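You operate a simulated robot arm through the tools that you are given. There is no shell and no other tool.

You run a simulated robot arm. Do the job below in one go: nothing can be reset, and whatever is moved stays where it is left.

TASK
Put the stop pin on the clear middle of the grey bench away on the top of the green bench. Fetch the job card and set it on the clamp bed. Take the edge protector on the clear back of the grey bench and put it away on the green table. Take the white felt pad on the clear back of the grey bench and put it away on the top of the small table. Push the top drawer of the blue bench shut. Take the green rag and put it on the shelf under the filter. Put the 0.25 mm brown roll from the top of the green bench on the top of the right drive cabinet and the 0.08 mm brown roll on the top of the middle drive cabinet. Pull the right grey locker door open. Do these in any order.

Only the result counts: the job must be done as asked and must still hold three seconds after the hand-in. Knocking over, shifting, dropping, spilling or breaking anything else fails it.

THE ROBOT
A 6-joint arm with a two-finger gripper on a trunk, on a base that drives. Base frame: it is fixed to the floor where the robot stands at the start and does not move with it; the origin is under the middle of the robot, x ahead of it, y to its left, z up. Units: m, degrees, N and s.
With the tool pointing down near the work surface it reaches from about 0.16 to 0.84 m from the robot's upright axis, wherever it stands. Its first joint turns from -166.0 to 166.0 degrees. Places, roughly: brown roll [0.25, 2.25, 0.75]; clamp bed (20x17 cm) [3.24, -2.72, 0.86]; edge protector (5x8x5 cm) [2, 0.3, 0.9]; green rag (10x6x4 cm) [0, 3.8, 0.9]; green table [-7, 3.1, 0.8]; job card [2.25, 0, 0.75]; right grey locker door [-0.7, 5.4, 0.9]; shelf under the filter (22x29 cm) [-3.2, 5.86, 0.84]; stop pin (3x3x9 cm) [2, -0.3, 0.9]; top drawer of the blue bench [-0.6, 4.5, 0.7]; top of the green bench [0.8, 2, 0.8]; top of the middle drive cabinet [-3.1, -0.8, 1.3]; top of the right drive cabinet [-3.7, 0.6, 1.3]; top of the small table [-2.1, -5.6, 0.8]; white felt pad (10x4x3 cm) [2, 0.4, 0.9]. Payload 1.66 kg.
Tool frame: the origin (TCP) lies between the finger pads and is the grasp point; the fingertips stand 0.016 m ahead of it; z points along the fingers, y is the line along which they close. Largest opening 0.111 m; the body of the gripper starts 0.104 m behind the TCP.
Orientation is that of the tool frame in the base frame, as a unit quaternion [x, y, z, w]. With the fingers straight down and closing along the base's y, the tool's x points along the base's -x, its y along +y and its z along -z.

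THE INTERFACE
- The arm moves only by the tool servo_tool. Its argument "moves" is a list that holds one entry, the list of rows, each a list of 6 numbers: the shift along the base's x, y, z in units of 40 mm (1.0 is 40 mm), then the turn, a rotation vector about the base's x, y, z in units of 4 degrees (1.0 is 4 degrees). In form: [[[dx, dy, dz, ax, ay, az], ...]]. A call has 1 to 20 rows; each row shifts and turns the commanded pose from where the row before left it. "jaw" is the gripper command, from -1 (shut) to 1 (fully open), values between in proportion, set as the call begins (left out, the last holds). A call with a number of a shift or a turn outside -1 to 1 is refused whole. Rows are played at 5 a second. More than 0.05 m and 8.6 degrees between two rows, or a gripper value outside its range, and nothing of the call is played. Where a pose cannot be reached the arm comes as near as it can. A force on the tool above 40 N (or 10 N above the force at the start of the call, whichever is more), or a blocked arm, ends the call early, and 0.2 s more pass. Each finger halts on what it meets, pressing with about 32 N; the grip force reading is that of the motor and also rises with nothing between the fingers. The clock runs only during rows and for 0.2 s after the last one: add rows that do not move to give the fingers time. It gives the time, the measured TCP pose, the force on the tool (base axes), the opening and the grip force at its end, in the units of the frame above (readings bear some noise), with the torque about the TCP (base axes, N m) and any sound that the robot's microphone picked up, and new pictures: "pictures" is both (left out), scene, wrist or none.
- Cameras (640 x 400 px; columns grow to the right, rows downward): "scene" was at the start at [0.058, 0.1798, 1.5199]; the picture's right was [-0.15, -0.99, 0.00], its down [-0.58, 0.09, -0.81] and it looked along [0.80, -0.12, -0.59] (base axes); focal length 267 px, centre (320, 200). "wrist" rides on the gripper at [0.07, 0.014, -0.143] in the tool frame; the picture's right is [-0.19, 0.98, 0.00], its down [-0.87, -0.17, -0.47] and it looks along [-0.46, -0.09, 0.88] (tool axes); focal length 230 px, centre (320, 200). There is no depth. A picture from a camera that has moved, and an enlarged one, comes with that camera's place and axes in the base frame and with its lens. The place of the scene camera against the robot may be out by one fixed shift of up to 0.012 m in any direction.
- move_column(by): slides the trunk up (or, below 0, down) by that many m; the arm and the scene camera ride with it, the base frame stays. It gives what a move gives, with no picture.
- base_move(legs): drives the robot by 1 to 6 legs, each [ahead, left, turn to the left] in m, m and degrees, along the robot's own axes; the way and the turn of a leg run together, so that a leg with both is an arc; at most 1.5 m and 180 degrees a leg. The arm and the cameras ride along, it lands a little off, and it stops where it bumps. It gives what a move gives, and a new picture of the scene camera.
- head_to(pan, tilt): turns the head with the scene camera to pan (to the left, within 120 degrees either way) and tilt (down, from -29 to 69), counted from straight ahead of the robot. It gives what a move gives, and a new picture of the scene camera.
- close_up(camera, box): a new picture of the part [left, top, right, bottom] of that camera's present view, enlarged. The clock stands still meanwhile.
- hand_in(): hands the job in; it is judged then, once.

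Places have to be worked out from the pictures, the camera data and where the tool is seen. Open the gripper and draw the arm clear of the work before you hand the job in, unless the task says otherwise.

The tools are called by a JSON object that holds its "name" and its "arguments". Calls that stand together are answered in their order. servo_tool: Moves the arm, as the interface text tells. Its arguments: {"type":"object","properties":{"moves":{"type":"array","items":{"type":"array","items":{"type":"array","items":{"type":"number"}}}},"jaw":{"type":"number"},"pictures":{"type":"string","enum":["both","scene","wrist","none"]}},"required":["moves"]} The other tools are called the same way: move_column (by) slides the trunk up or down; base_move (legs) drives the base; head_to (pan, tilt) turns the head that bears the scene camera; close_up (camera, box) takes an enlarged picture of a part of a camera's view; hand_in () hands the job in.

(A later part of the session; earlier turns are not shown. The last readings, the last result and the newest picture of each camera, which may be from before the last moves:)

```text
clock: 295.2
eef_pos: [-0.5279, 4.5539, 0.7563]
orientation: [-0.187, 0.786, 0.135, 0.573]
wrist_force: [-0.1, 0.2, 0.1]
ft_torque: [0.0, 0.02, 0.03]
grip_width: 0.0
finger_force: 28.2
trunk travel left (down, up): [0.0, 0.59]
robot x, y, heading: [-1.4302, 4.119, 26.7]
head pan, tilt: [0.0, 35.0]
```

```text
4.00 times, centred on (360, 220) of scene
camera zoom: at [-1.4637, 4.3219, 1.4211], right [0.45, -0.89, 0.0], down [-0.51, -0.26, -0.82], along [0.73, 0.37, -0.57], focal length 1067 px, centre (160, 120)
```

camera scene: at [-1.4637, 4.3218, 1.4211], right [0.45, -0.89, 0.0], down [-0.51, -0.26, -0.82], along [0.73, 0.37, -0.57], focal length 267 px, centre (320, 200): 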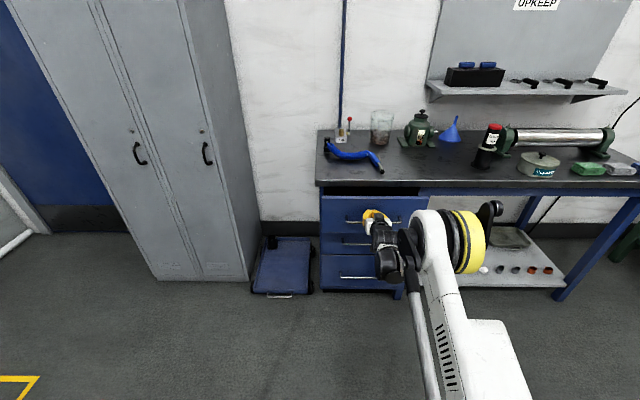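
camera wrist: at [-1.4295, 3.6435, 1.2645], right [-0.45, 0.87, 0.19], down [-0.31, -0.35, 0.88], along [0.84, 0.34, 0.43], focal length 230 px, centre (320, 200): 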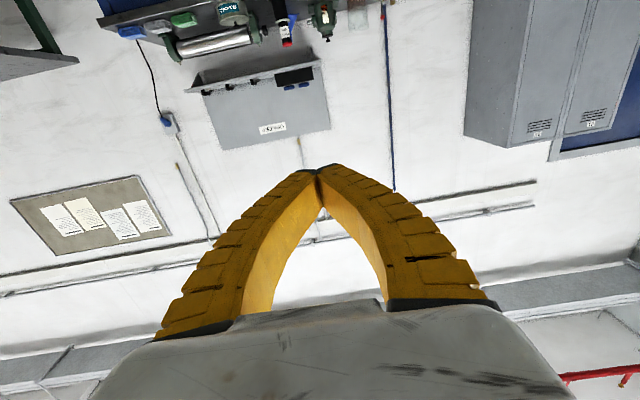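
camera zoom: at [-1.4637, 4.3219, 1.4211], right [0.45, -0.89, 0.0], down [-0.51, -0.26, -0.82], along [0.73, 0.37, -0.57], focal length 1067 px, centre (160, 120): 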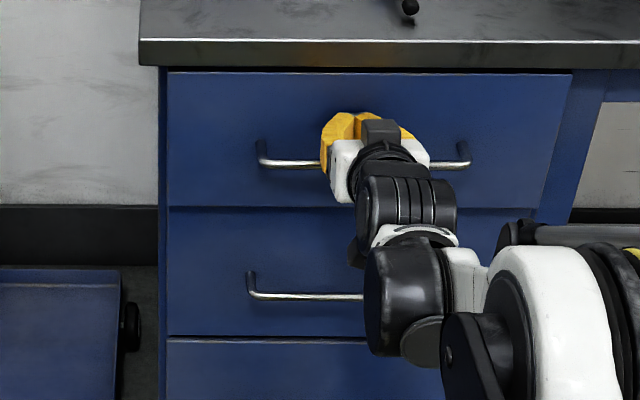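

The drawer face is nearly flush. I continue until resistance rises.

{"name": "servo_tool", "arguments": {"moves": [[[0.335, 0.168, 0, 0, 0, 0], [0.335, 0.168, 0, 0, 0, 0], [0.335, 0.168, 0, 0, 0, 0]]], "pictures": "none"}}

{"name": "close_up", "arguments": {"camera": "scene", "box": [280, 170, 440, 270]}}

```text
clock: 296.0
eef_pos: [-0.5083, 4.5653, 0.7705]
orientation: [-0.189, 0.787, 0.135, 0.571]
wrist_force: [-17.6, -9.4, -11.2]
ft_torque: [0.03, 0.01, -0.06]
grip_width: 0.006
finger_force: 28.8
out of reach, approached as far as the arm can: row 2, 3
trunk travel left (down, up): [0.0, 0.59]
robot x, y, heading: [-1.4273, 4.1192, 27.0]
head pan, tilt: [0.0, 35.0]
```

```text
4.00 times, centred on (360, 220) of scene
camera zoom: at [-1.4642, 4.3215, 1.421], right [0.45, -0.89, 0.0], down [-0.51, -0.26, -0.82], along [0.73, 0.37, -0.57], focal length 1067 px, centre (160, 120)
```

zoom: 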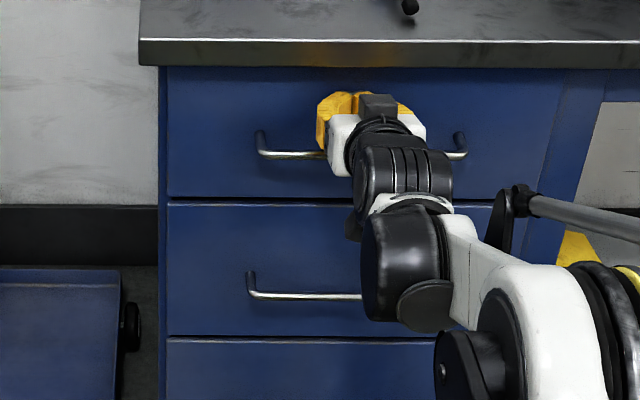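

Resistance of about 20 N and the face is flush: the drawer is shut. I back straight off.

{"name": "servo_tool", "arguments": {"moves": [[[-0.3, -0.15, 0, 0, 0, 0], [-0.6, -0.3, 0, 0, 0, 0], [-0.6, -0.3, 0, 0, 0, 0], [-0.6, -0.3, 0, 0, 0, 0], [-0.6, -0.3, 0, 0, 0, 0], [-0.6, -0.3, 0, 0, 0, 0]]], "pictures": "none"}}

{"name": "base_move", "arguments": {"legs": [[-0.35, 0, 0]]}}

{"name": "close_up", "arguments": {"camera": "scene", "box": [240, 80, 496, 240]}}

```text
clock: 297.4
eef_pos: [-0.6405, 4.4989, 0.7711]
orientation: [-0.187, 0.786, 0.135, 0.574]
wrist_force: [-0.6, 0.3, -0.8]
ft_torque: [0.01, -0.01, -0.02]
grip_width: 0.0001
finger_force: 28.3
trunk travel left (down, up): [0.0, 0.59]
robot x, y, heading: [-1.4274, 4.1193, 26.7]
head pan, tilt: [0.0, 35.0]
```

```text
clock: 299.6
eef_pos: [-0.9497, 4.3368, 0.7708]
orientation: [-0.185, 0.786, 0.133, 0.574]
wrist_force: [0.1, -0.3, 0.9]
ft_torque: [0.02, 0.02, 0.01]
grip_width: 0.0
finger_force: 28.7
trunk travel left (down, up): [0.0, 0.59]
robot x, y, heading: [-1.7436, 3.9592, 26.7]
head pan, tilt: [0.0, 35.0]
camera scene: at [-1.7754, 4.1647, 1.4212], right [0.45, -0.9, 0.0], down [-0.51, -0.26, -0.82], along [0.73, 0.37, -0.57], focal length 267 px, centre (320, 200)
```

scene: 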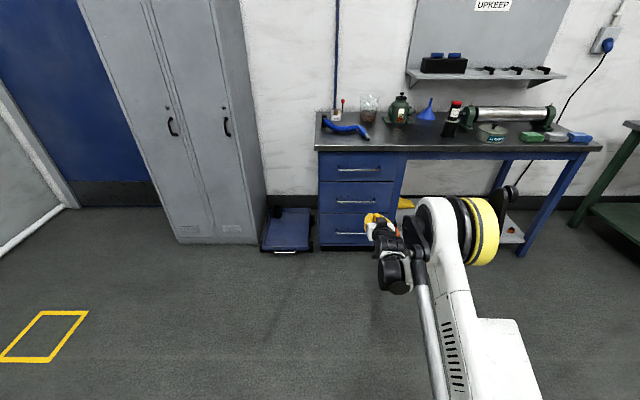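

```text
2.50 times, centred on (368, 160) of scene
camera zoom: at [-1.7754, 4.1647, 1.4212], right [0.45, -0.9, 0.0], down [-0.51, -0.26, -0.82], along [0.73, 0.37, -0.57], focal length 667 px, centre (200, 300)
```

zoom: 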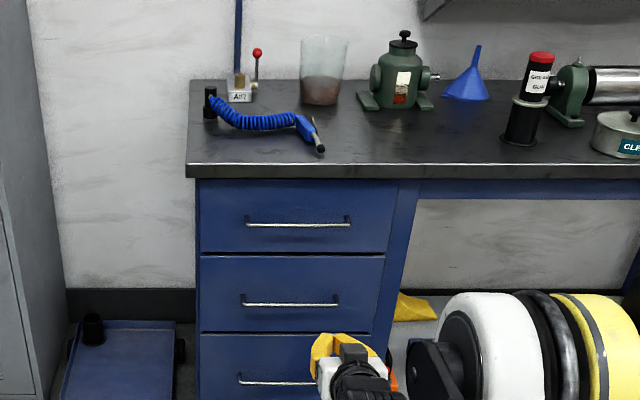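

The drawer is flush and shut. Next the right locker (02): its handle is near (-0.68, 5.32, 0.88), hinge on the left. I raise the trunk and drive left 0.76 m.

{"name": "move_column", "arguments": {"by": 0.13}}

{"name": "base_move", "arguments": {"legs": [[0, 0.76, 0]]}}

{"name": "close_up", "arguments": {"camera": "scene", "box": [220, 60, 476, 220]}}

```text
clock: 301.2
eef_pos: [-0.951, 4.3364, 0.9005]
orientation: [-0.186, 0.786, 0.134, 0.574]
wrist_force: [0.2, 0.3, -0.9]
ft_torque: [-0.01, -0.01, 0.03]
grip_width: 0.0
finger_force: 28.4
trunk travel left (down, up): [-0.13, 0.46]
robot x, y, heading: [-1.7408, 3.9607, 26.5]
head pan, tilt: [0.0, 35.0]
```

```text
clock: 305.3
eef_pos: [-1.277, 5.0047, 0.9012]
orientation: [-0.179, 0.788, 0.128, 0.575]
wrist_force: [0.2, -0.7, -0.1]
ft_torque: [0.01, 0.0, 0.02]
grip_width: 0.0
finger_force: 29.2
trunk travel left (down, up): [-0.13, 0.46]
robot x, y, heading: [-2.0746, 4.6448, 25.9]
head pan, tilt: [0.0, 35.0]
camera scene: at [-2.1045, 4.8457, 1.5511], right [0.43, -0.9, 0.0], down [-0.52, -0.25, -0.82], along [0.74, 0.35, -0.57], focal length 267 px, centre (320, 200)
```

scene: 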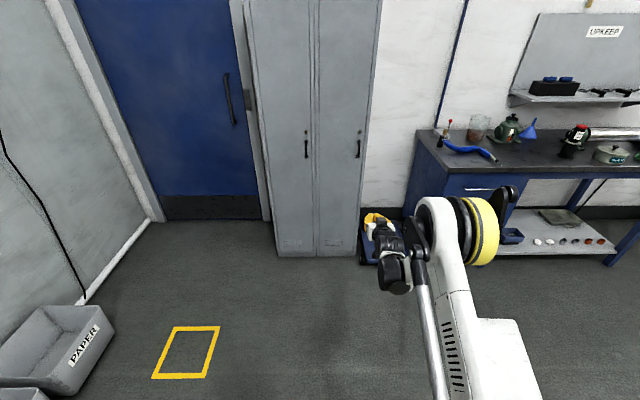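

```text
2.50 times, centred on (348, 140) of scene
camera zoom: at [-2.1045, 4.8457, 1.5511], right [0.43, -0.9, 0.0], down [-0.52, -0.25, -0.82], along [0.74, 0.35, -0.57], focal length 667 px, centre (250, 350)
```

zoom: 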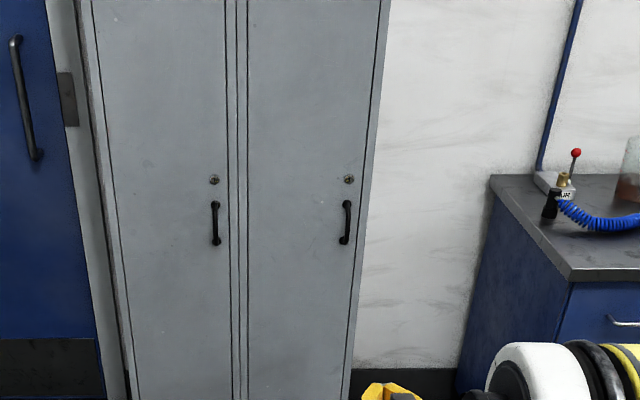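

Handle ≈ (-0.716, 5.272, 0.905), nearly in line with my TCP. I level the tool, open the jaw, and drive ahead 0.45 m.

{"name": "servo_tool", "arguments": {"moves": [[[0, 0, 0, 0.437, -0.9, 0], [0, 0, 0, 0.437, -0.9, 0], [0, 0, 0, 0.437, -0.9, 0], [0, 0, 0, 0.437, -0.9, 0]]], "jaw": 0.0, "pictures": "none"}}

{"name": "base_move", "arguments": {"legs": [[0.42, 0, 0.7]]}}

{"name": "head_to", "arguments": {"pan": -5, "tilt": 25}}

{"name": "close_up", "arguments": {"camera": "wrist", "box": [0, 0, 640, 400]}}

```text
clock: 306.3
eef_pos: [-1.2767, 5.0056, 0.901]
orientation: [-0.156, 0.7, 0.151, 0.68]
wrist_force: [0.3, 0.3, 0.0]
ft_torque: [0.0, -0.02, 0.02]
grip_width: 0.0578
finger_force: 1.5
trunk travel left (down, up): [-0.13, 0.46]
robot x, y, heading: [-2.076, 4.6417, 25.4]
head pan, tilt: [0.0, 35.0]
```

```text
clock: 308.9
eef_pos: [-0.9049, 5.2036, 0.9018]
orientation: [-0.163, 0.699, 0.158, 0.678]
wrist_force: [0.4, 0.3, 0.7]
ft_torque: [0.01, -0.01, -0.03]
grip_width: 0.0572
finger_force: 1.3
trunk travel left (down, up): [-0.13, 0.46]
robot x, y, heading: [-1.6975, 4.8266, 26.6]
head pan, tilt: [0.0, 35.0]
camera scene: at [-1.7305, 5.0299, 1.5511], right [0.45, -0.89, 0.0], down [-0.51, -0.26, -0.82], along [0.73, 0.37, -0.57], focal length 267 px, centre (320, 200)
```

scene: 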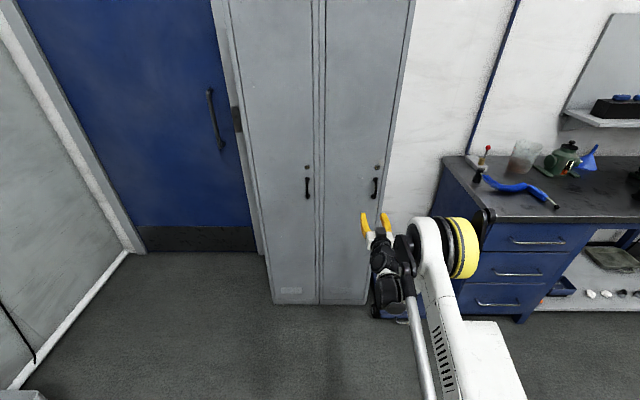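

```text
clock: 309.6
eef_pos: [-0.9065, 5.2034, 0.9005]
orientation: [-0.163, 0.699, 0.158, 0.678]
wrist_force: [-0.4, 0.1, -0.1]
ft_torque: [0.0, -0.03, 0.02]
grip_width: 0.0577
finger_force: 1.8
trunk travel left (down, up): [-0.13, 0.46]
robot x, y, heading: [-1.6963, 4.829, 26.4]
head pan, tilt: [-5.0, 25.0]
camera scene: at [-1.7238, 5.0243, 1.5669], right [0.37, -0.93, 0.0], down [-0.39, -0.16, -0.91], along [0.84, 0.33, -0.42], focal length 267 px, centre (320, 200)
```

scene: 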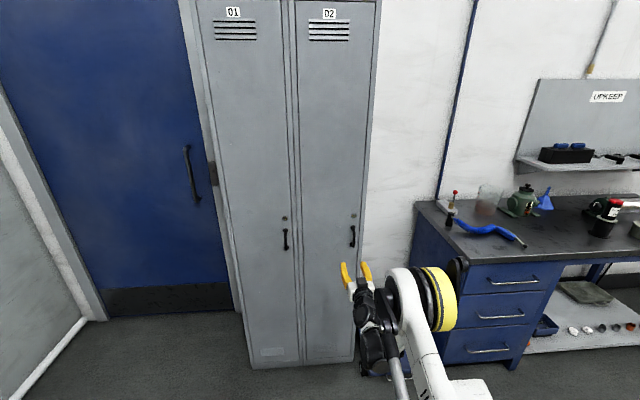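

```text
1.00 times, centred on (320, 200) of wrist (not enlarged: the box is as wide or as high as the picture)
camera zoom: at [-1.0429, 5.152, 0.8365], right [-0.43, 0.88, 0.19], down [-0.32, -0.35, 0.88], along [0.84, 0.32, 0.44], focal length 230 px, centre (320, 200)
```

zoom: 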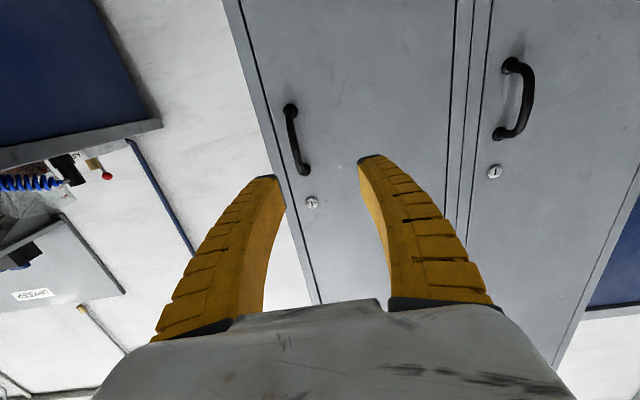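

From the wrist view the handle bar spans z 0.854–0.950 at L≈5.02, so I need 3.7 cm to the right. I align and advance 12 cm.

{"name": "servo_tool", "arguments": {"moves": [[[0.776, 0.126, 0, 0, 0, 0], [0.776, 0.126, 0, 0, 0, 0], [0.776, 0.126, 0, 0, 0, 0], [0.776, 0.126, 0, 0, 0, 0], [0, 0, 0, 0, 0, 0]]], "pictures": "wrist"}}

{"name": "close_up", "arguments": {"camera": "scene", "box": [300, 190, 428, 270]}}

```text
clock: 310.8
eef_pos: [-0.7937, 5.2209, 0.912]
orientation: [-0.164, 0.7, 0.158, 0.677]
wrist_force: [0.4, 0.2, -0.4]
ft_torque: [-0.01, 0.01, -0.02]
grip_width: 0.0581
finger_force: 1.7
out of reach, approached as far as the arm can: row 4
trunk travel left (down, up): [-0.13, 0.46]
robot x, y, heading: [-1.6977, 4.825, 26.5]
head pan, tilt: [-5.0, 25.0]
camera wrist: at [-0.9301, 5.1683, 0.8482], right [-0.43, 0.88, 0.19], down [-0.32, -0.35, 0.88], along [0.84, 0.32, 0.43], focal length 230 px, centre (320, 200)
```

wrist: 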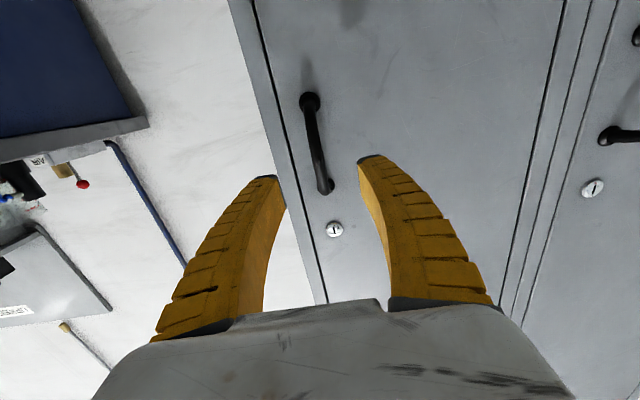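

```text
5.00 times, centred on (364, 230) of scene
camera zoom: at [-1.7239, 5.0243, 1.5669], right [0.37, -0.93, 0.0], down [-0.39, -0.16, -0.91], along [0.84, 0.33, -0.42], focal length 1334 px, centre (100, 50)
```

zoom: 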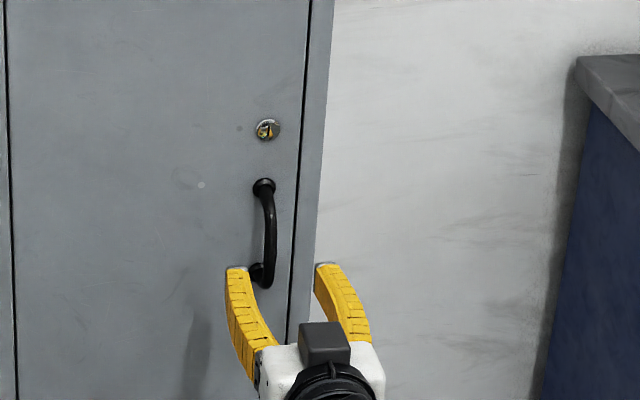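

Reach limit because the arm is low relative to its shoulder. I back off slightly, lower the trunk 0.13 m, and raise the arm by the same amount.

{"name": "servo_tool", "arguments": {"moves": [[[-0.67, -0.335, 0, 0, 0, 0], [-0.67, -0.335, 0, 0, 0, 0]]], "pictures": "none"}}

{"name": "move_column", "arguments": {"by": -0.13}}

{"name": "servo_tool", "arguments": {"moves": [[[0, 0, 1, 0, 0, 0], [0, 0, 1, 0, 0, 0], [0, 0, 1, 0, 0, 0], [0.45, 0.22, 0, 0, 0, 0], [0.45, 0.22, 0, 0, 0, 0], [0, 0, 0, 0, 0, 0]]], "pictures": "wrist"}}

```text
clock: 311.4
eef_pos: [-0.8495, 5.1916, 0.9129]
orientation: [-0.164, 0.699, 0.158, 0.678]
wrist_force: [-0.3, 0.4, 0.2]
ft_torque: [0.0, -0.02, -0.04]
grip_width: 0.0575
finger_force: 1.2
trunk travel left (down, up): [-0.13, 0.46]
robot x, y, heading: [-1.6985, 4.8257, 26.5]
head pan, tilt: [-5.0, 25.0]
```

```text
clock: 313.0
eef_pos: [-0.8492, 5.1924, 0.7822]
orientation: [-0.164, 0.699, 0.159, 0.677]
wrist_force: [-0.3, 1.1, -1.3]
ft_torque: [0.0, -0.01, -0.03]
grip_width: 0.0575
finger_force: 1.7
trunk travel left (down, up): [0.0, 0.59]
robot x, y, heading: [-1.697, 4.8288, 26.8]
head pan, tilt: [-5.0, 25.0]
```

```text
clock: 314.4
eef_pos: [-0.8114, 5.2098, 0.9031]
orientation: [-0.164, 0.699, 0.159, 0.678]
wrist_force: [0.3, -0.1, -0.1]
ft_torque: [-0.02, -0.04, 0.03]
grip_width: 0.0576
finger_force: 1.5
trunk travel left (down, up): [0.0, 0.59]
robot x, y, heading: [-1.6985, 4.8296, 26.5]
head pan, tilt: [-5.0, 25.0]
camera wrist: at [-0.9482, 5.158, 0.8381], right [-0.43, 0.88, 0.19], down [-0.32, -0.35, 0.88], along [0.84, 0.32, 0.44], focal length 230 px, centre (320, 200)
```

wrist: 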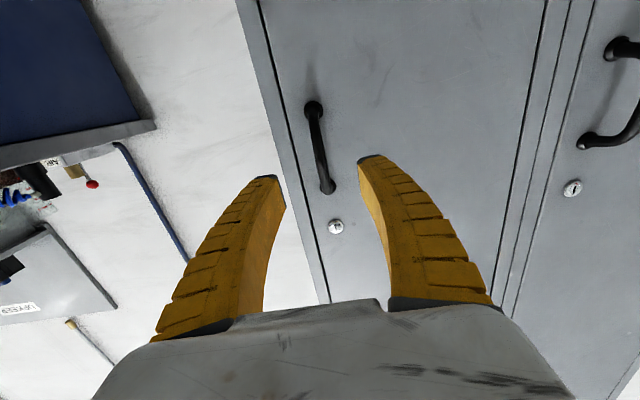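

Triangulation puts the bar 0.13 m ahead of the TCP and well centred. I advance 0.10 m and check.

{"name": "servo_tool", "arguments": {"moves": [[[0.56, 0.28, 0, 0, 0, 0], [0.56, 0.28, 0, 0, 0, 0], [0.56, 0.28, 0, 0, 0, 0], [0.56, 0.28, 0, 0, 0, 0], [0, 0, 0, 0, 0, 0]]], "pictures": "wrist"}}

{"name": "close_up", "arguments": {"camera": "scene", "box": [300, 190, 428, 270]}}

{"name": "close_up", "arguments": {"camera": "wrist", "box": [240, 80, 400, 180]}}

```text
clock: 315.6
eef_pos: [-0.7221, 5.2565, 0.9002]
orientation: [-0.164, 0.699, 0.159, 0.678]
wrist_force: [0.4, -0.3, -0.6]
ft_torque: [0.02, 0.0, 0.01]
grip_width: 0.0575
finger_force: 1.6
trunk travel left (down, up): [0.0, 0.59]
robot x, y, heading: [-1.7002, 4.8259, 26.6]
head pan, tilt: [-5.0, 25.0]
camera wrist: at [-0.858, 5.2043, 0.8357], right [-0.43, 0.88, 0.19], down [-0.32, -0.35, 0.88], along [0.84, 0.32, 0.44], focal length 230 px, centre (320, 200)
```

wrist: 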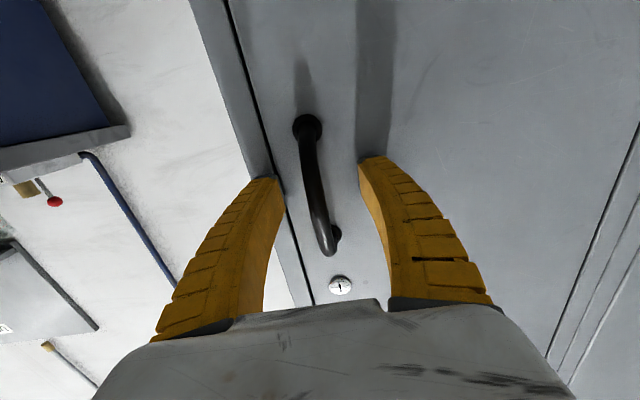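

```text
5.00 times, centred on (364, 230) of scene
camera zoom: at [-1.7236, 5.0244, 1.4369], right [0.37, -0.93, 0.0], down [-0.39, -0.16, -0.91], along [0.84, 0.33, -0.42], focal length 1334 px, centre (100, 50)
```

zoom: 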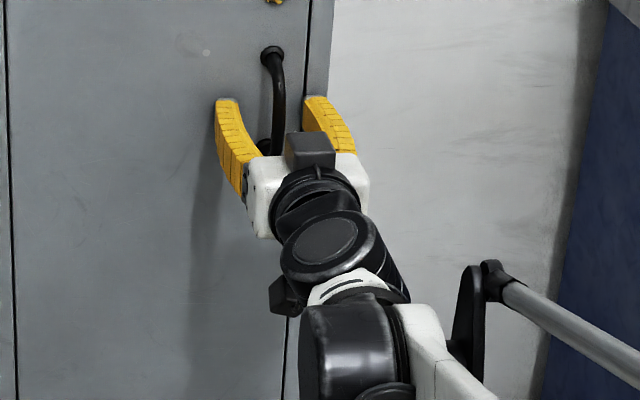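

```text
4.00 times, centred on (320, 130) of wrist
camera zoom: at [-0.858, 5.2043, 0.8357], right [-0.43, 0.88, 0.19], down [-0.32, -0.35, 0.88], along [0.84, 0.32, 0.44], focal length 920 px, centre (320, 480)
```

zoom: 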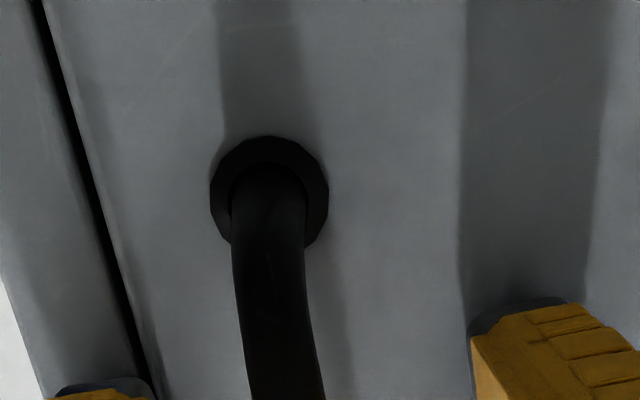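

The bar is between the pads, just ahead of the TCP. I advance 1.2 cm and close on it.

{"name": "servo_tool", "arguments": {"moves": [[[0.27, 0.135, 0.05, 0, 0, 0], [0, 0, 0, 0, 0, 0]]], "pictures": "none"}}

{"name": "servo_tool", "arguments": {"moves": [[[0, 0, 0, 0, 0, 0], [0, 0, 0, 0, 0, 0], [0, 0, 0, 0, 0, 0]]], "jaw": -1, "pictures": "wrist"}}

{"name": "close_up", "arguments": {"camera": "scene", "box": [300, 190, 428, 270]}}

```text
clock: 316.2
eef_pos: [-0.7174, 5.2589, 0.9063]
orientation: [-0.164, 0.699, 0.159, 0.677]
wrist_force: [-6.9, -3.7, -3.9]
ft_torque: [0.06, 0.06, -0.04]
grip_width: 0.0586
finger_force: 1.8
out of reach, approached as far as the arm can: row 1
trunk travel left (down, up): [0.0, 0.59]
robot x, y, heading: [-1.6971, 4.8233, 26.8]
head pan, tilt: [-5.0, 25.0]
```

```text
clock: 317.0
eef_pos: [-0.7166, 5.2585, 0.9061]
orientation: [-0.163, 0.699, 0.158, 0.678]
wrist_force: [0.1, -0.3, 0.2]
ft_torque: [0.02, 0.03, 0.01]
grip_width: 0.0
finger_force: 29.1
trunk travel left (down, up): [0.0, 0.59]
robot x, y, heading: [-1.6992, 4.8278, 26.8]
head pan, tilt: [-5.0, 25.0]
camera wrist: at [-0.8538, 5.2065, 0.8416], right [-0.43, 0.88, 0.19], down [-0.32, -0.35, 0.88], along [0.84, 0.32, 0.44], focal length 230 px, centre (320, 200)
```

wrist: 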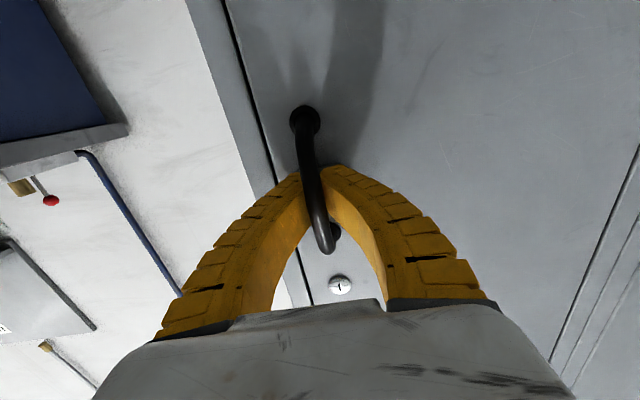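

```text
5.00 times, centred on (364, 230) of scene
camera zoom: at [-1.7238, 5.0243, 1.4369], right [0.37, -0.93, 0.0], down [-0.39, -0.16, -0.91], along [0.84, 0.33, -0.42], focal length 1334 px, centre (100, 50)
```

zoom: 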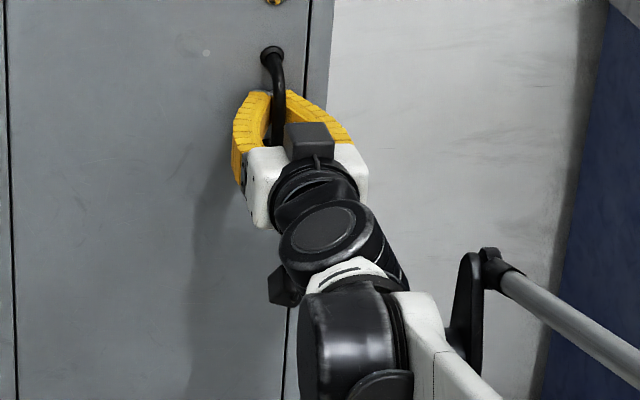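

The fingers closed completely around behind the bar (width 0), so the handle is trapped in the finger loop as a hook. I pull along the door's arc for the first 20°.

{"name": "servo_tool", "arguments": {"moves": [[[-0.49, -0.11, 0, 0, 0, 0], [-0.49, -0.11, 0, 0, 0, 0], [-0.507, -0.025, 0, 0, 0, 0], [-0.507, -0.025, 0, 0, 0, 0], [0, 0, 0, 0, 0, 0]]], "pictures": "both"}}

```text
clock: 318.2
eef_pos: [-0.7974, 5.2471, 0.9065]
orientation: [-0.164, 0.699, 0.159, 0.678]
wrist_force: [0.1, 0.4, 0.9]
ft_torque: [0.01, 0.03, 0.03]
grip_width: 0.0
finger_force: 29.1
trunk travel left (down, up): [0.0, 0.59]
robot x, y, heading: [-1.6991, 4.8235, 26.7]
head pan, tilt: [-5.0, 25.0]
camera scene: at [-1.7239, 5.0243, 1.4369], right [0.37, -0.93, 0.0], down [-0.39, -0.16, -0.91], along [0.84, 0.33, -0.42], focal length 267 px, centre (320, 200)
camera wrist: at [-0.9347, 5.1958, 0.8422], right [-0.43, 0.88, 0.19], down [-0.32, -0.35, 0.88], along [0.84, 0.32, 0.44], focal length 230 px, centre (320, 200)
```

scene: 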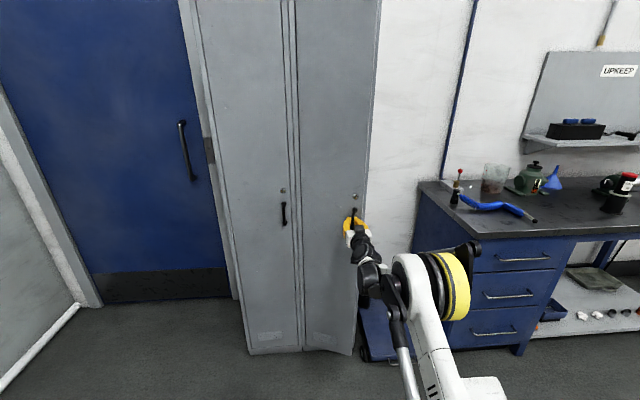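
wrist: 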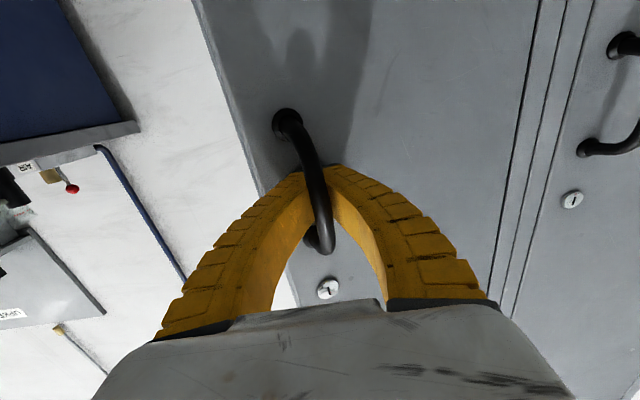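

The door is swinging open. I continue along the arc to about 60°.

{"name": "servo_tool", "arguments": {"moves": [[[-0.502, 0.062, 0, 0, 0, 0], [-0.502, 0.062, 0, 0, 0, 0], [-0.484, 0.149, 0, 0, 0, 0], [-0.484, 0.149, 0, 0, 0, 0], [-0.452, 0.231, 0, 0, 0, 0], [-0.452, 0.231, 0, 0, 0, 0], [0, 0, 0, 0, 0, 0]]], "pictures": "both"}}

```text
clock: 319.8
eef_pos: [-0.914, 5.2817, 0.9068]
orientation: [-0.164, 0.699, 0.158, 0.678]
wrist_force: [1.1, 0.8, -3.1]
ft_torque: [-0.02, 0.01, -0.01]
grip_width: 0.0001
finger_force: 28.4
trunk travel left (down, up): [0.0, 0.59]
robot x, y, heading: [-1.695, 4.8258, 26.7]
head pan, tilt: [-5.0, 25.0]
camera scene: at [-1.7238, 5.0244, 1.4369], right [0.37, -0.93, 0.0], down [-0.39, -0.16, -0.91], along [0.84, 0.33, -0.42], focal length 267 px, centre (320, 200)
camera wrist: at [-1.0503, 5.2298, 0.8422], right [-0.43, 0.88, 0.19], down [-0.32, -0.35, 0.88], along [0.84, 0.32, 0.44], focal length 230 px, centre (320, 200)
```

scene: 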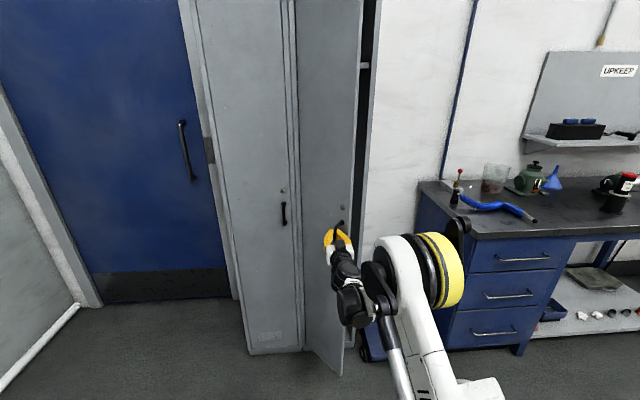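
wrist: 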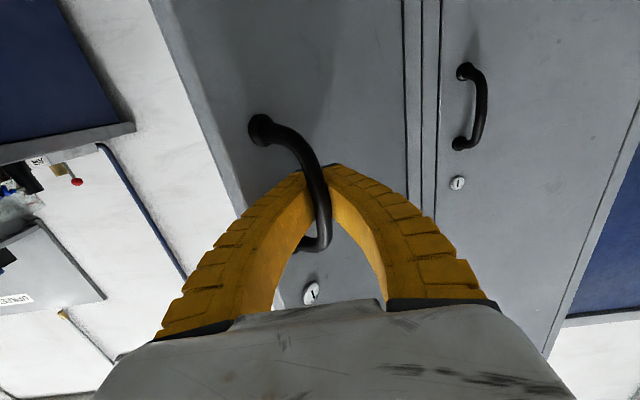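

About 50° open. I continue two more steps with a slight yaw of the tool to follow the door.

{"name": "servo_tool", "arguments": {"moves": [[[-0.404, 0.305, 0, 0, 0, -1], [-0.404, 0.305, 0, 0, 0, -1], [-0.345, 0.371, 0, 0, 0, -1], [-0.345, 0.371, 0, 0, 0, -1], [-0.27, 0.41, 0, 0, 0, -1], [-0.27, 0.41, 0, 0, 0, -1], [0, 0, 0, 0, 0, 0]]], "pictures": "both"}}

```text
clock: 321.4
eef_pos: [-0.9934, 5.3701, 0.907]
orientation: [-0.014, 0.718, 0.013, 0.696]
wrist_force: [-0.9, 0.4, -0.6]
ft_torque: [0.01, -0.02, -0.03]
grip_width: 0.0001
finger_force: 28.4
trunk travel left (down, up): [0.0, 0.59]
robot x, y, heading: [-1.6982, 4.8248, 26.6]
head pan, tilt: [-5.0, 25.0]
camera scene: at [-1.7239, 5.0244, 1.4369], right [0.37, -0.93, 0.0], down [-0.39, -0.16, -0.91], along [0.84, 0.33, -0.42], focal length 267 px, centre (320, 200)
camera wrist: at [-1.139, 5.3786, 0.8422], right [-0.03, 0.98, 0.19], down [-0.44, -0.18, 0.88], along [0.9, -0.05, 0.44], focal length 230 px, centre (320, 200)
```

scene: 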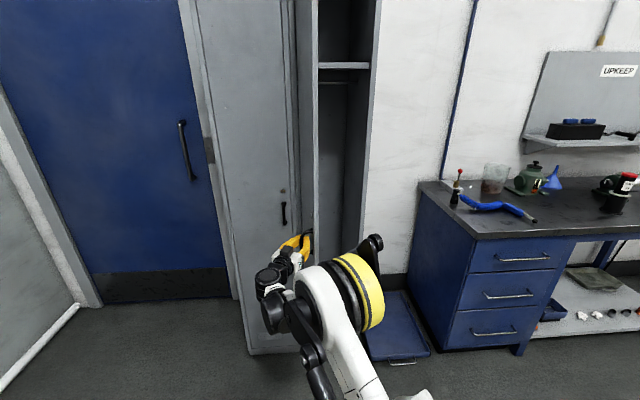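
wrist: 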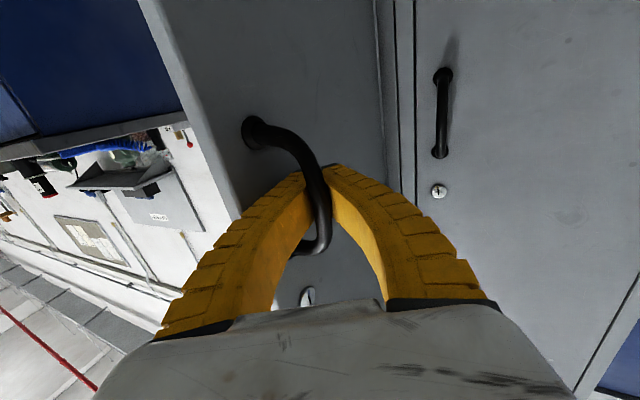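

The door is about 80° open, showing the locker's interior. I open the jaw slightly to free the bar and withdraw along the tool axis.

{"name": "servo_tool", "arguments": {"moves": [[[0, 0, 0, 0, 0, 0], [0, 0, 0, 0, 0, 0]]], "jaw": -0.4, "pictures": "wrist"}}

```text
clock: 322.0
eef_pos: [-0.9931, 5.3705, 0.9058]
orientation: [-0.015, 0.718, 0.014, 0.695]
wrist_force: [0.4, -0.2, -0.7]
ft_torque: [0.02, 0.02, 0.04]
grip_width: 0.0361
finger_force: 1.7
trunk travel left (down, up): [0.0, 0.59]
robot x, y, heading: [-1.6988, 4.8245, 27.0]
head pan, tilt: [-5.0, 25.0]
camera wrist: at [-1.1389, 5.3783, 0.8423], right [-0.03, 0.98, 0.19], down [-0.44, -0.18, 0.88], along [0.9, -0.05, 0.44], focal length 230 px, centre (320, 200)
```

wrist: 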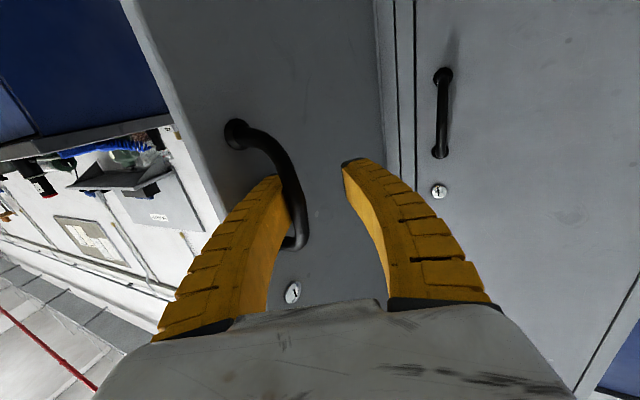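

The bar now lies against the right finger. I withdraw slowly along -x while watching force.

{"name": "servo_tool", "arguments": {"moves": [[[-0.4, 0, 0, 0, 0, 0], [-0.4, 0, 0, 0, 0, 0], [-0.4, 0, 0, 0, 0, 0]]], "pictures": "wrist"}}

```text
clock: 322.8
eef_pos: [-1.0424, 5.3692, 0.9048]
orientation: [-0.014, 0.718, 0.013, 0.696]
wrist_force: [-0.1, 0.1, 0.0]
ft_torque: [0.02, -0.01, 0.03]
grip_width: 0.0359
finger_force: 1.9
trunk travel left (down, up): [0.0, 0.59]
robot x, y, heading: [-1.7001, 4.8251, 26.7]
head pan, tilt: [-5.0, 25.0]
camera wrist: at [-1.1874, 5.3774, 0.8412], right [-0.03, 0.98, 0.19], down [-0.44, -0.18, 0.88], along [0.9, -0.05, 0.44], focal length 230 px, centre (320, 200)
```

wrist: 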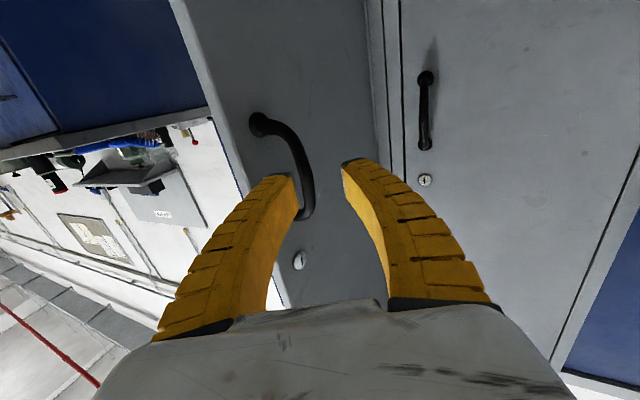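

The fingers appear clear of the bar. I withdraw further and check.

{"name": "servo_tool", "arguments": {"moves": [[[-0.5, 0, 0, 0, 0, 0], [-0.5, 0, 0, 0, 0, 0], [-0.6, 0, 0, 0, 0, 0], [-0.6, 0, 0, 0, 0, 0]]], "pictures": "both"}}

```text
clock: 323.8
eef_pos: [-1.1295, 5.3687, 0.9068]
orientation: [-0.015, 0.719, 0.014, 0.695]
wrist_force: [-0.3, -0.2, 0.1]
ft_torque: [-0.04, -0.05, 0.01]
grip_width: 0.0359
finger_force: 1.8
trunk travel left (down, up): [0.0, 0.59]
robot x, y, heading: [-1.697, 4.8244, 26.5]
head pan, tilt: [-5.0, 25.0]
camera scene: at [-1.7237, 5.0243, 1.4369], right [0.37, -0.93, 0.0], down [-0.39, -0.16, -0.91], along [0.84, 0.33, -0.42], focal length 267 px, centre (320, 200)
camera wrist: at [-1.2757, 5.3767, 0.8434], right [-0.03, 0.98, 0.19], down [-0.44, -0.18, 0.88], along [0.9, -0.05, 0.44], focal length 230 px, centre (320, 200)
```

scene: 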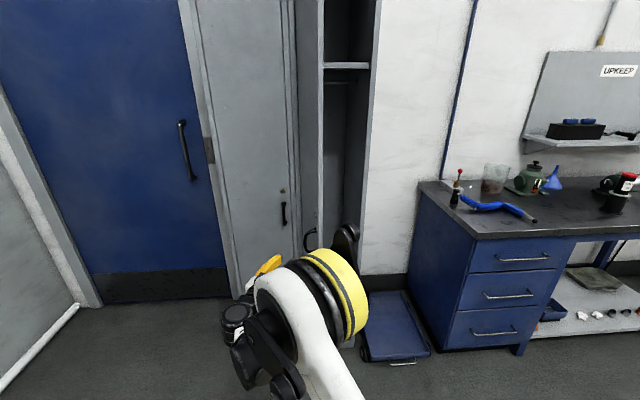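
wrist: 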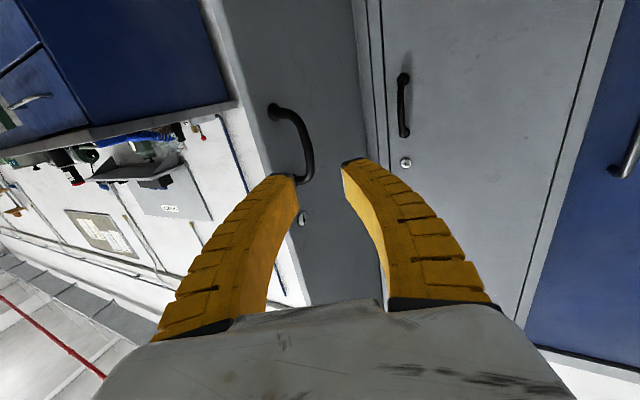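

The bar is free and the door stays open. I back the base off 0.5 m.

{"name": "base_move", "arguments": {"legs": [[-0.5, 0, 0]]}}

{"name": "close_up", "arguments": {"camera": "scene", "box": [200, 60, 456, 220]}}

```text
clock: 326.7
eef_pos: [-1.5624, 5.151, 0.9084]
orientation: [-0.014, 0.718, 0.014, 0.696]
wrist_force: [0.7, 0.2, 0.1]
ft_torque: [0.02, -0.01, -0.01]
grip_width: 0.036
finger_force: 2.4
trunk travel left (down, up): [0.0, 0.59]
robot x, y, heading: [-2.1277, 4.6081, 26.6]
head pan, tilt: [-5.0, 25.0]
camera scene: at [-2.1571, 4.8074, 1.4369], right [0.37, -0.93, 0.0], down [-0.39, -0.16, -0.91], along [0.84, 0.33, -0.42], focal length 267 px, centre (320, 200)
```

scene: 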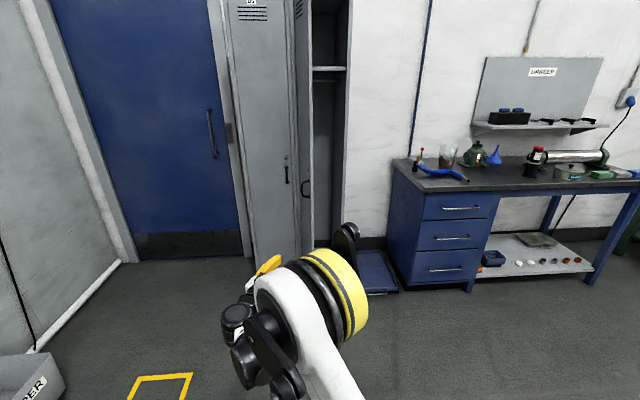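

```text
2.50 times, centred on (328, 140) of scene
camera zoom: at [-2.1571, 4.8074, 1.4369], right [0.37, -0.93, 0.0], down [-0.39, -0.16, -0.91], along [0.84, 0.33, -0.42], focal length 667 px, centre (300, 350)
```

zoom: 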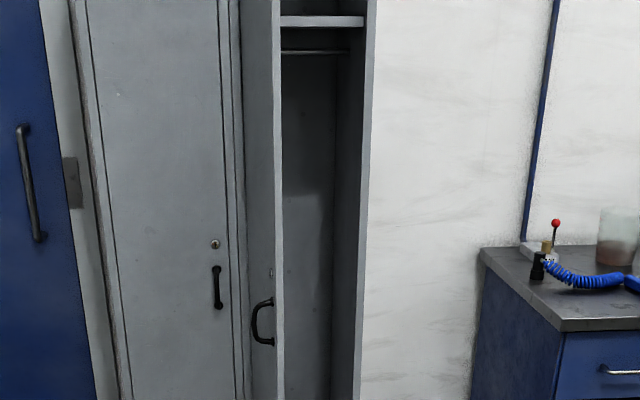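

The door stands about 80° open. Next I bring the tool back to straight ahead and down for picking the green rag.

{"name": "servo_tool", "arguments": {"moves": [[[0.6, -0.75, 0, 0, 0, 1], [0.6, -0.75, 0, 0, 0, 1], [0.6, -0.75, 0, 0, 0, 1], [0.6, -0.75, 0, 0, 0, 1], [0.6, -0.75, 0, 0, 0, 1], [0.6, -0.75, 0, 0, 0, 1], [0, 0, 0, 0, 0, 0.5]]], "pictures": "none"}}

{"name": "servo_tool", "arguments": {"moves": [[[0, 0, 0.2, -0.447, 0.894, 0], [0, 0, 0.2, -0.447, 0.894, 0], [0, 0, 0.2, -0.447, 0.894, 0], [0, 0, 0.2, -0.447, 0.894, 0], [0, 0, 0.2, -0.447, 0.894, 0], [0, 0, 0.2, -0.447, 0.894, 0], [0, 0, 0.2, -0.447, 0.894, 0], [0, 0, 0.2, -0.447, 0.894, 0], [0, 0, 0.2, -0.447, 0.894, 0], [0, 0, 0.2, -0.447, 0.894, 0], [0, 0, 0.2, -0.447, 0.894, 0], [0, 0, 0.2, -0.447, 0.894, 0], [0, 0, 0.2, -0.447, 0.894, 0], [0, 0, 0.2, -0.447, 0.894, 0], [0, 0, 0.2, -0.447, 0.894, 0], [0, 0, 0.2, -0.447, 0.894, 0], [0, 0, 0.2, -0.447, 0.894, 0], [0, 0, 0.2, -0.447, 0.894, 0], [0, 0, 0.2, -0.447, 0.894, 0], [0, 0, 0.2, -0.447, 0.894, 0]]], "pictures": "scene"}}

```text
clock: 328.3
eef_pos: [-1.4211, 4.9761, 0.9065]
orientation: [-0.164, 0.703, 0.157, 0.674]
wrist_force: [0.2, 0.4, 0.8]
ft_torque: [0.04, -0.05, 0.02]
grip_width: 0.036
finger_force: 1.5
out of reach, approached as far as the arm can: row 6
trunk travel left (down, up): [0.0, 0.59]
robot x, y, heading: [-2.1311, 4.6109, 26.4]
head pan, tilt: [-5.0, 25.0]
```

```text
clock: 332.5
eef_pos: [-1.423, 4.9743, 1.0578]
orientation: [-0.229, 0.969, 0.019, 0.086]
wrist_force: [-0.1, 0.4, -0.3]
ft_torque: [-0.01, 0.0, 0.0]
grip_width: 0.0362
finger_force: 1.8
out of reach, approached as far as the arm can: row 1
trunk travel left (down, up): [0.0, 0.59]
robot x, y, heading: [-2.1298, 4.6093, 26.6]
head pan, tilt: [-5.0, 25.0]
camera scene: at [-2.1571, 4.8074, 1.4369], right [0.37, -0.93, 0.0], down [-0.39, -0.16, -0.91], along [0.84, 0.33, -0.42], focal length 267 px, centre (320, 200)
```

scene: 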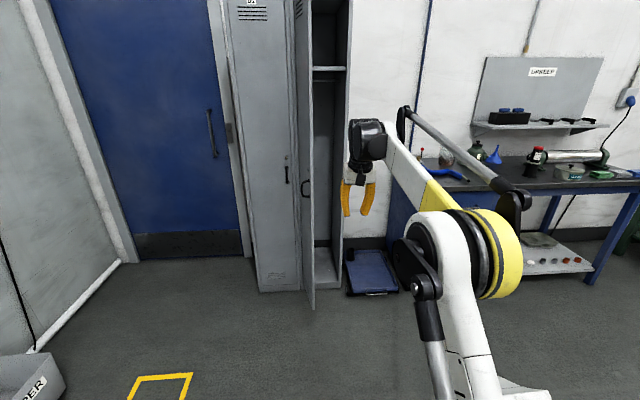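

I finish the rotation to straight down, retract, raise the trunk, and drive right toward the rag.

{"name": "servo_tool", "arguments": {"moves": [[[-0.7, -0.35, 0, -0.447, 0.894, 0], [-0.7, -0.35, 0, -0.447, 0.894, 0], [-0.7, -0.35, 0, -0.224, 0.447, 0], [-0.7, -0.35, 0, 0, 0, 0], [-0.7, -0.35, 0, 0, 0, 0], [-0.7, -0.35, 0, 0, 0, 0], [-0.7, -0.35, 0, 0, 0, 0], [-0.7, -0.35, 0, 0, 0, 0]]], "pictures": "none"}}

{"name": "move_column", "arguments": {"by": 0.2}}

{"name": "base_move", "arguments": {"legs": [[0, -1.4, 0], [0.55, -0.3, 0]]}}

{"name": "head_to", "arguments": {"pan": 0, "tilt": 40}}

```text
clock: 334.3
eef_pos: [-1.646, 4.8634, 1.0584]
orientation: [-0.23, 0.973, -0.002, 0.002]
wrist_force: [-0.2, 0.2, -0.2]
ft_torque: [0.03, 0.06, 0.02]
grip_width: 0.0357
finger_force: 1.5
trunk travel left (down, up): [0.0, 0.59]
robot x, y, heading: [-2.1305, 4.6103, 26.5]
head pan, tilt: [-5.0, 25.0]
```

```text
clock: 336.4
eef_pos: [-1.6452, 4.8636, 1.2584]
orientation: [-0.23, 0.973, -0.002, 0.003]
wrist_force: [-0.2, 1.3, -0.3]
ft_torque: [0.01, -0.01, 0.02]
grip_width: 0.036
finger_force: 1.7
trunk travel left (down, up): [-0.2, 0.39]
robot x, y, heading: [-2.134, 4.611, 26.8]
head pan, tilt: [-5.0, 25.0]
```

```text
clock: 346.6
eef_pos: [-0.3774, 3.6344, 1.2587]
orientation: [-0.24, 0.971, -0.001, 0.002]
wrist_force: [1.3, -0.1, 0.3]
ft_torque: [0.0, 0.0, 0.0]
grip_width: 0.0359
finger_force: 1.5
trunk travel left (down, up): [-0.2, 0.39]
robot x, y, heading: [-0.8593, 3.3701, 28.0]
head pan, tilt: [-5.0, 25.0]
camera scene: at [-0.8884, 3.5678, 1.6369], right [0.39, -0.92, 0.0], down [-0.39, -0.16, -0.91], along [0.84, 0.35, -0.42], focal length 267 px, centre (320, 200)
```

scene: 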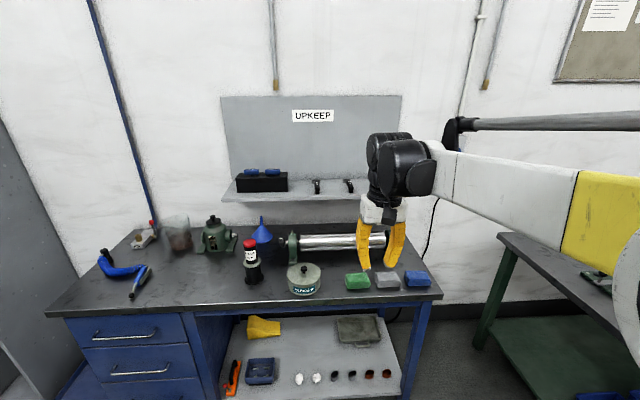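

```text
clock: 347.3
eef_pos: [-0.3786, 3.6349, 1.259]
orientation: [-0.24, 0.971, -0.001, 0.003]
wrist_force: [0.0, -0.5, 0.6]
ft_torque: [0.01, 0.02, 0.01]
grip_width: 0.0359
finger_force: 1.4
trunk travel left (down, up): [-0.2, 0.39]
robot x, y, heading: [-0.8556, 3.3704, 28.0]
head pan, tilt: [0.0, 40.0]
camera scene: at [-0.8986, 3.5717, 1.6137], right [0.47, -0.88, 0.0], down [-0.57, -0.3, -0.77], along [0.68, 0.36, -0.64], focal length 267 px, centre (320, 200)
```

scene: 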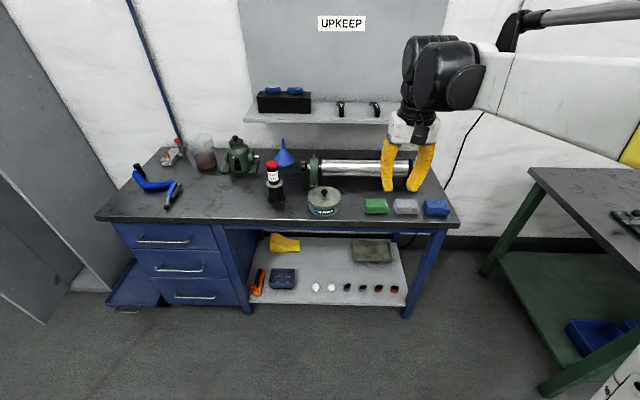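

Green rag at about (-0.04, 3.76). I zoom to see its orientation and neighbours.

{"name": "close_up", "arguments": {"camera": "scene", "box": [330, 170, 458, 250]}}

{"name": "base_move", "arguments": {"legs": [[0.28, -0.02, -1.4]]}}

{"name": "close_up", "arguments": {"camera": "wrist", "box": [0, 0, 640, 400]}}

```text
5.00 times, centred on (394, 210) of scene
camera zoom: at [-0.8986, 3.5717, 1.6137], right [0.47, -0.88, 0.0], down [-0.57, -0.3, -0.77], along [0.68, 0.36, -0.64], focal length 1334 px, centre (-50, 150)
```

zoom: 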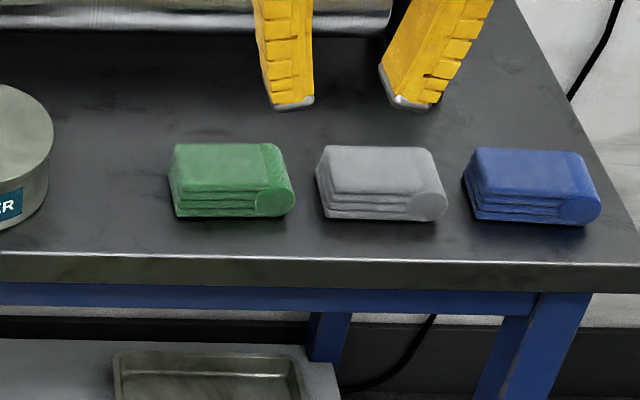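

```text
clock: 349.3
eef_pos: [-0.118, 3.7259, 1.258]
orientation: [-0.225, 0.974, -0.001, 0.002]
wrist_force: [0.7, -0.6, -0.3]
ft_torque: [-0.03, 0.02, 0.01]
grip_width: 0.0357
finger_force: 1.3
trunk travel left (down, up): [-0.2, 0.39]
robot x, y, heading: [-0.608, 3.4786, 26.2]
head pan, tilt: [0.0, 40.0]
camera scene: at [-0.6388, 3.6786, 1.6135], right [0.44, -0.9, 0.0], down [-0.58, -0.28, -0.77], along [0.69, 0.34, -0.64], focal length 267 px, centre (320, 200)
```

scene: 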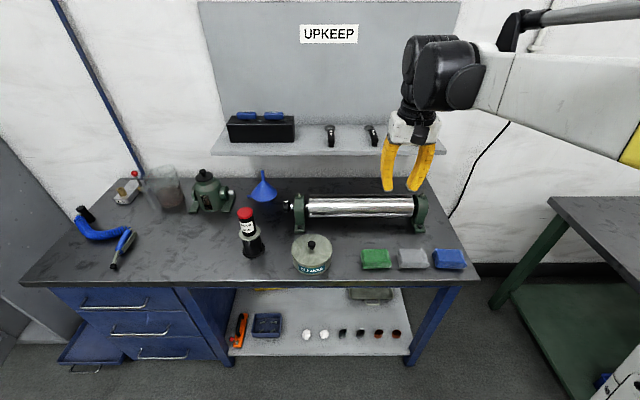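

```text
1.00 times, centred on (320, 200) of wrist (not enlarged: the box is as wide or as high as the picture)
camera zoom: at [-0.1876, 3.7074, 1.4016], right [-0.26, 0.97, 0.0], down [0.85, 0.23, 0.48], along [0.46, 0.12, -0.88], focal length 230 px, centre (320, 200)
```

zoom: 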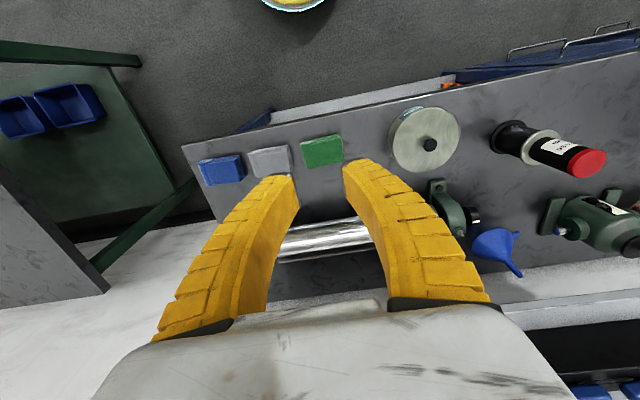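

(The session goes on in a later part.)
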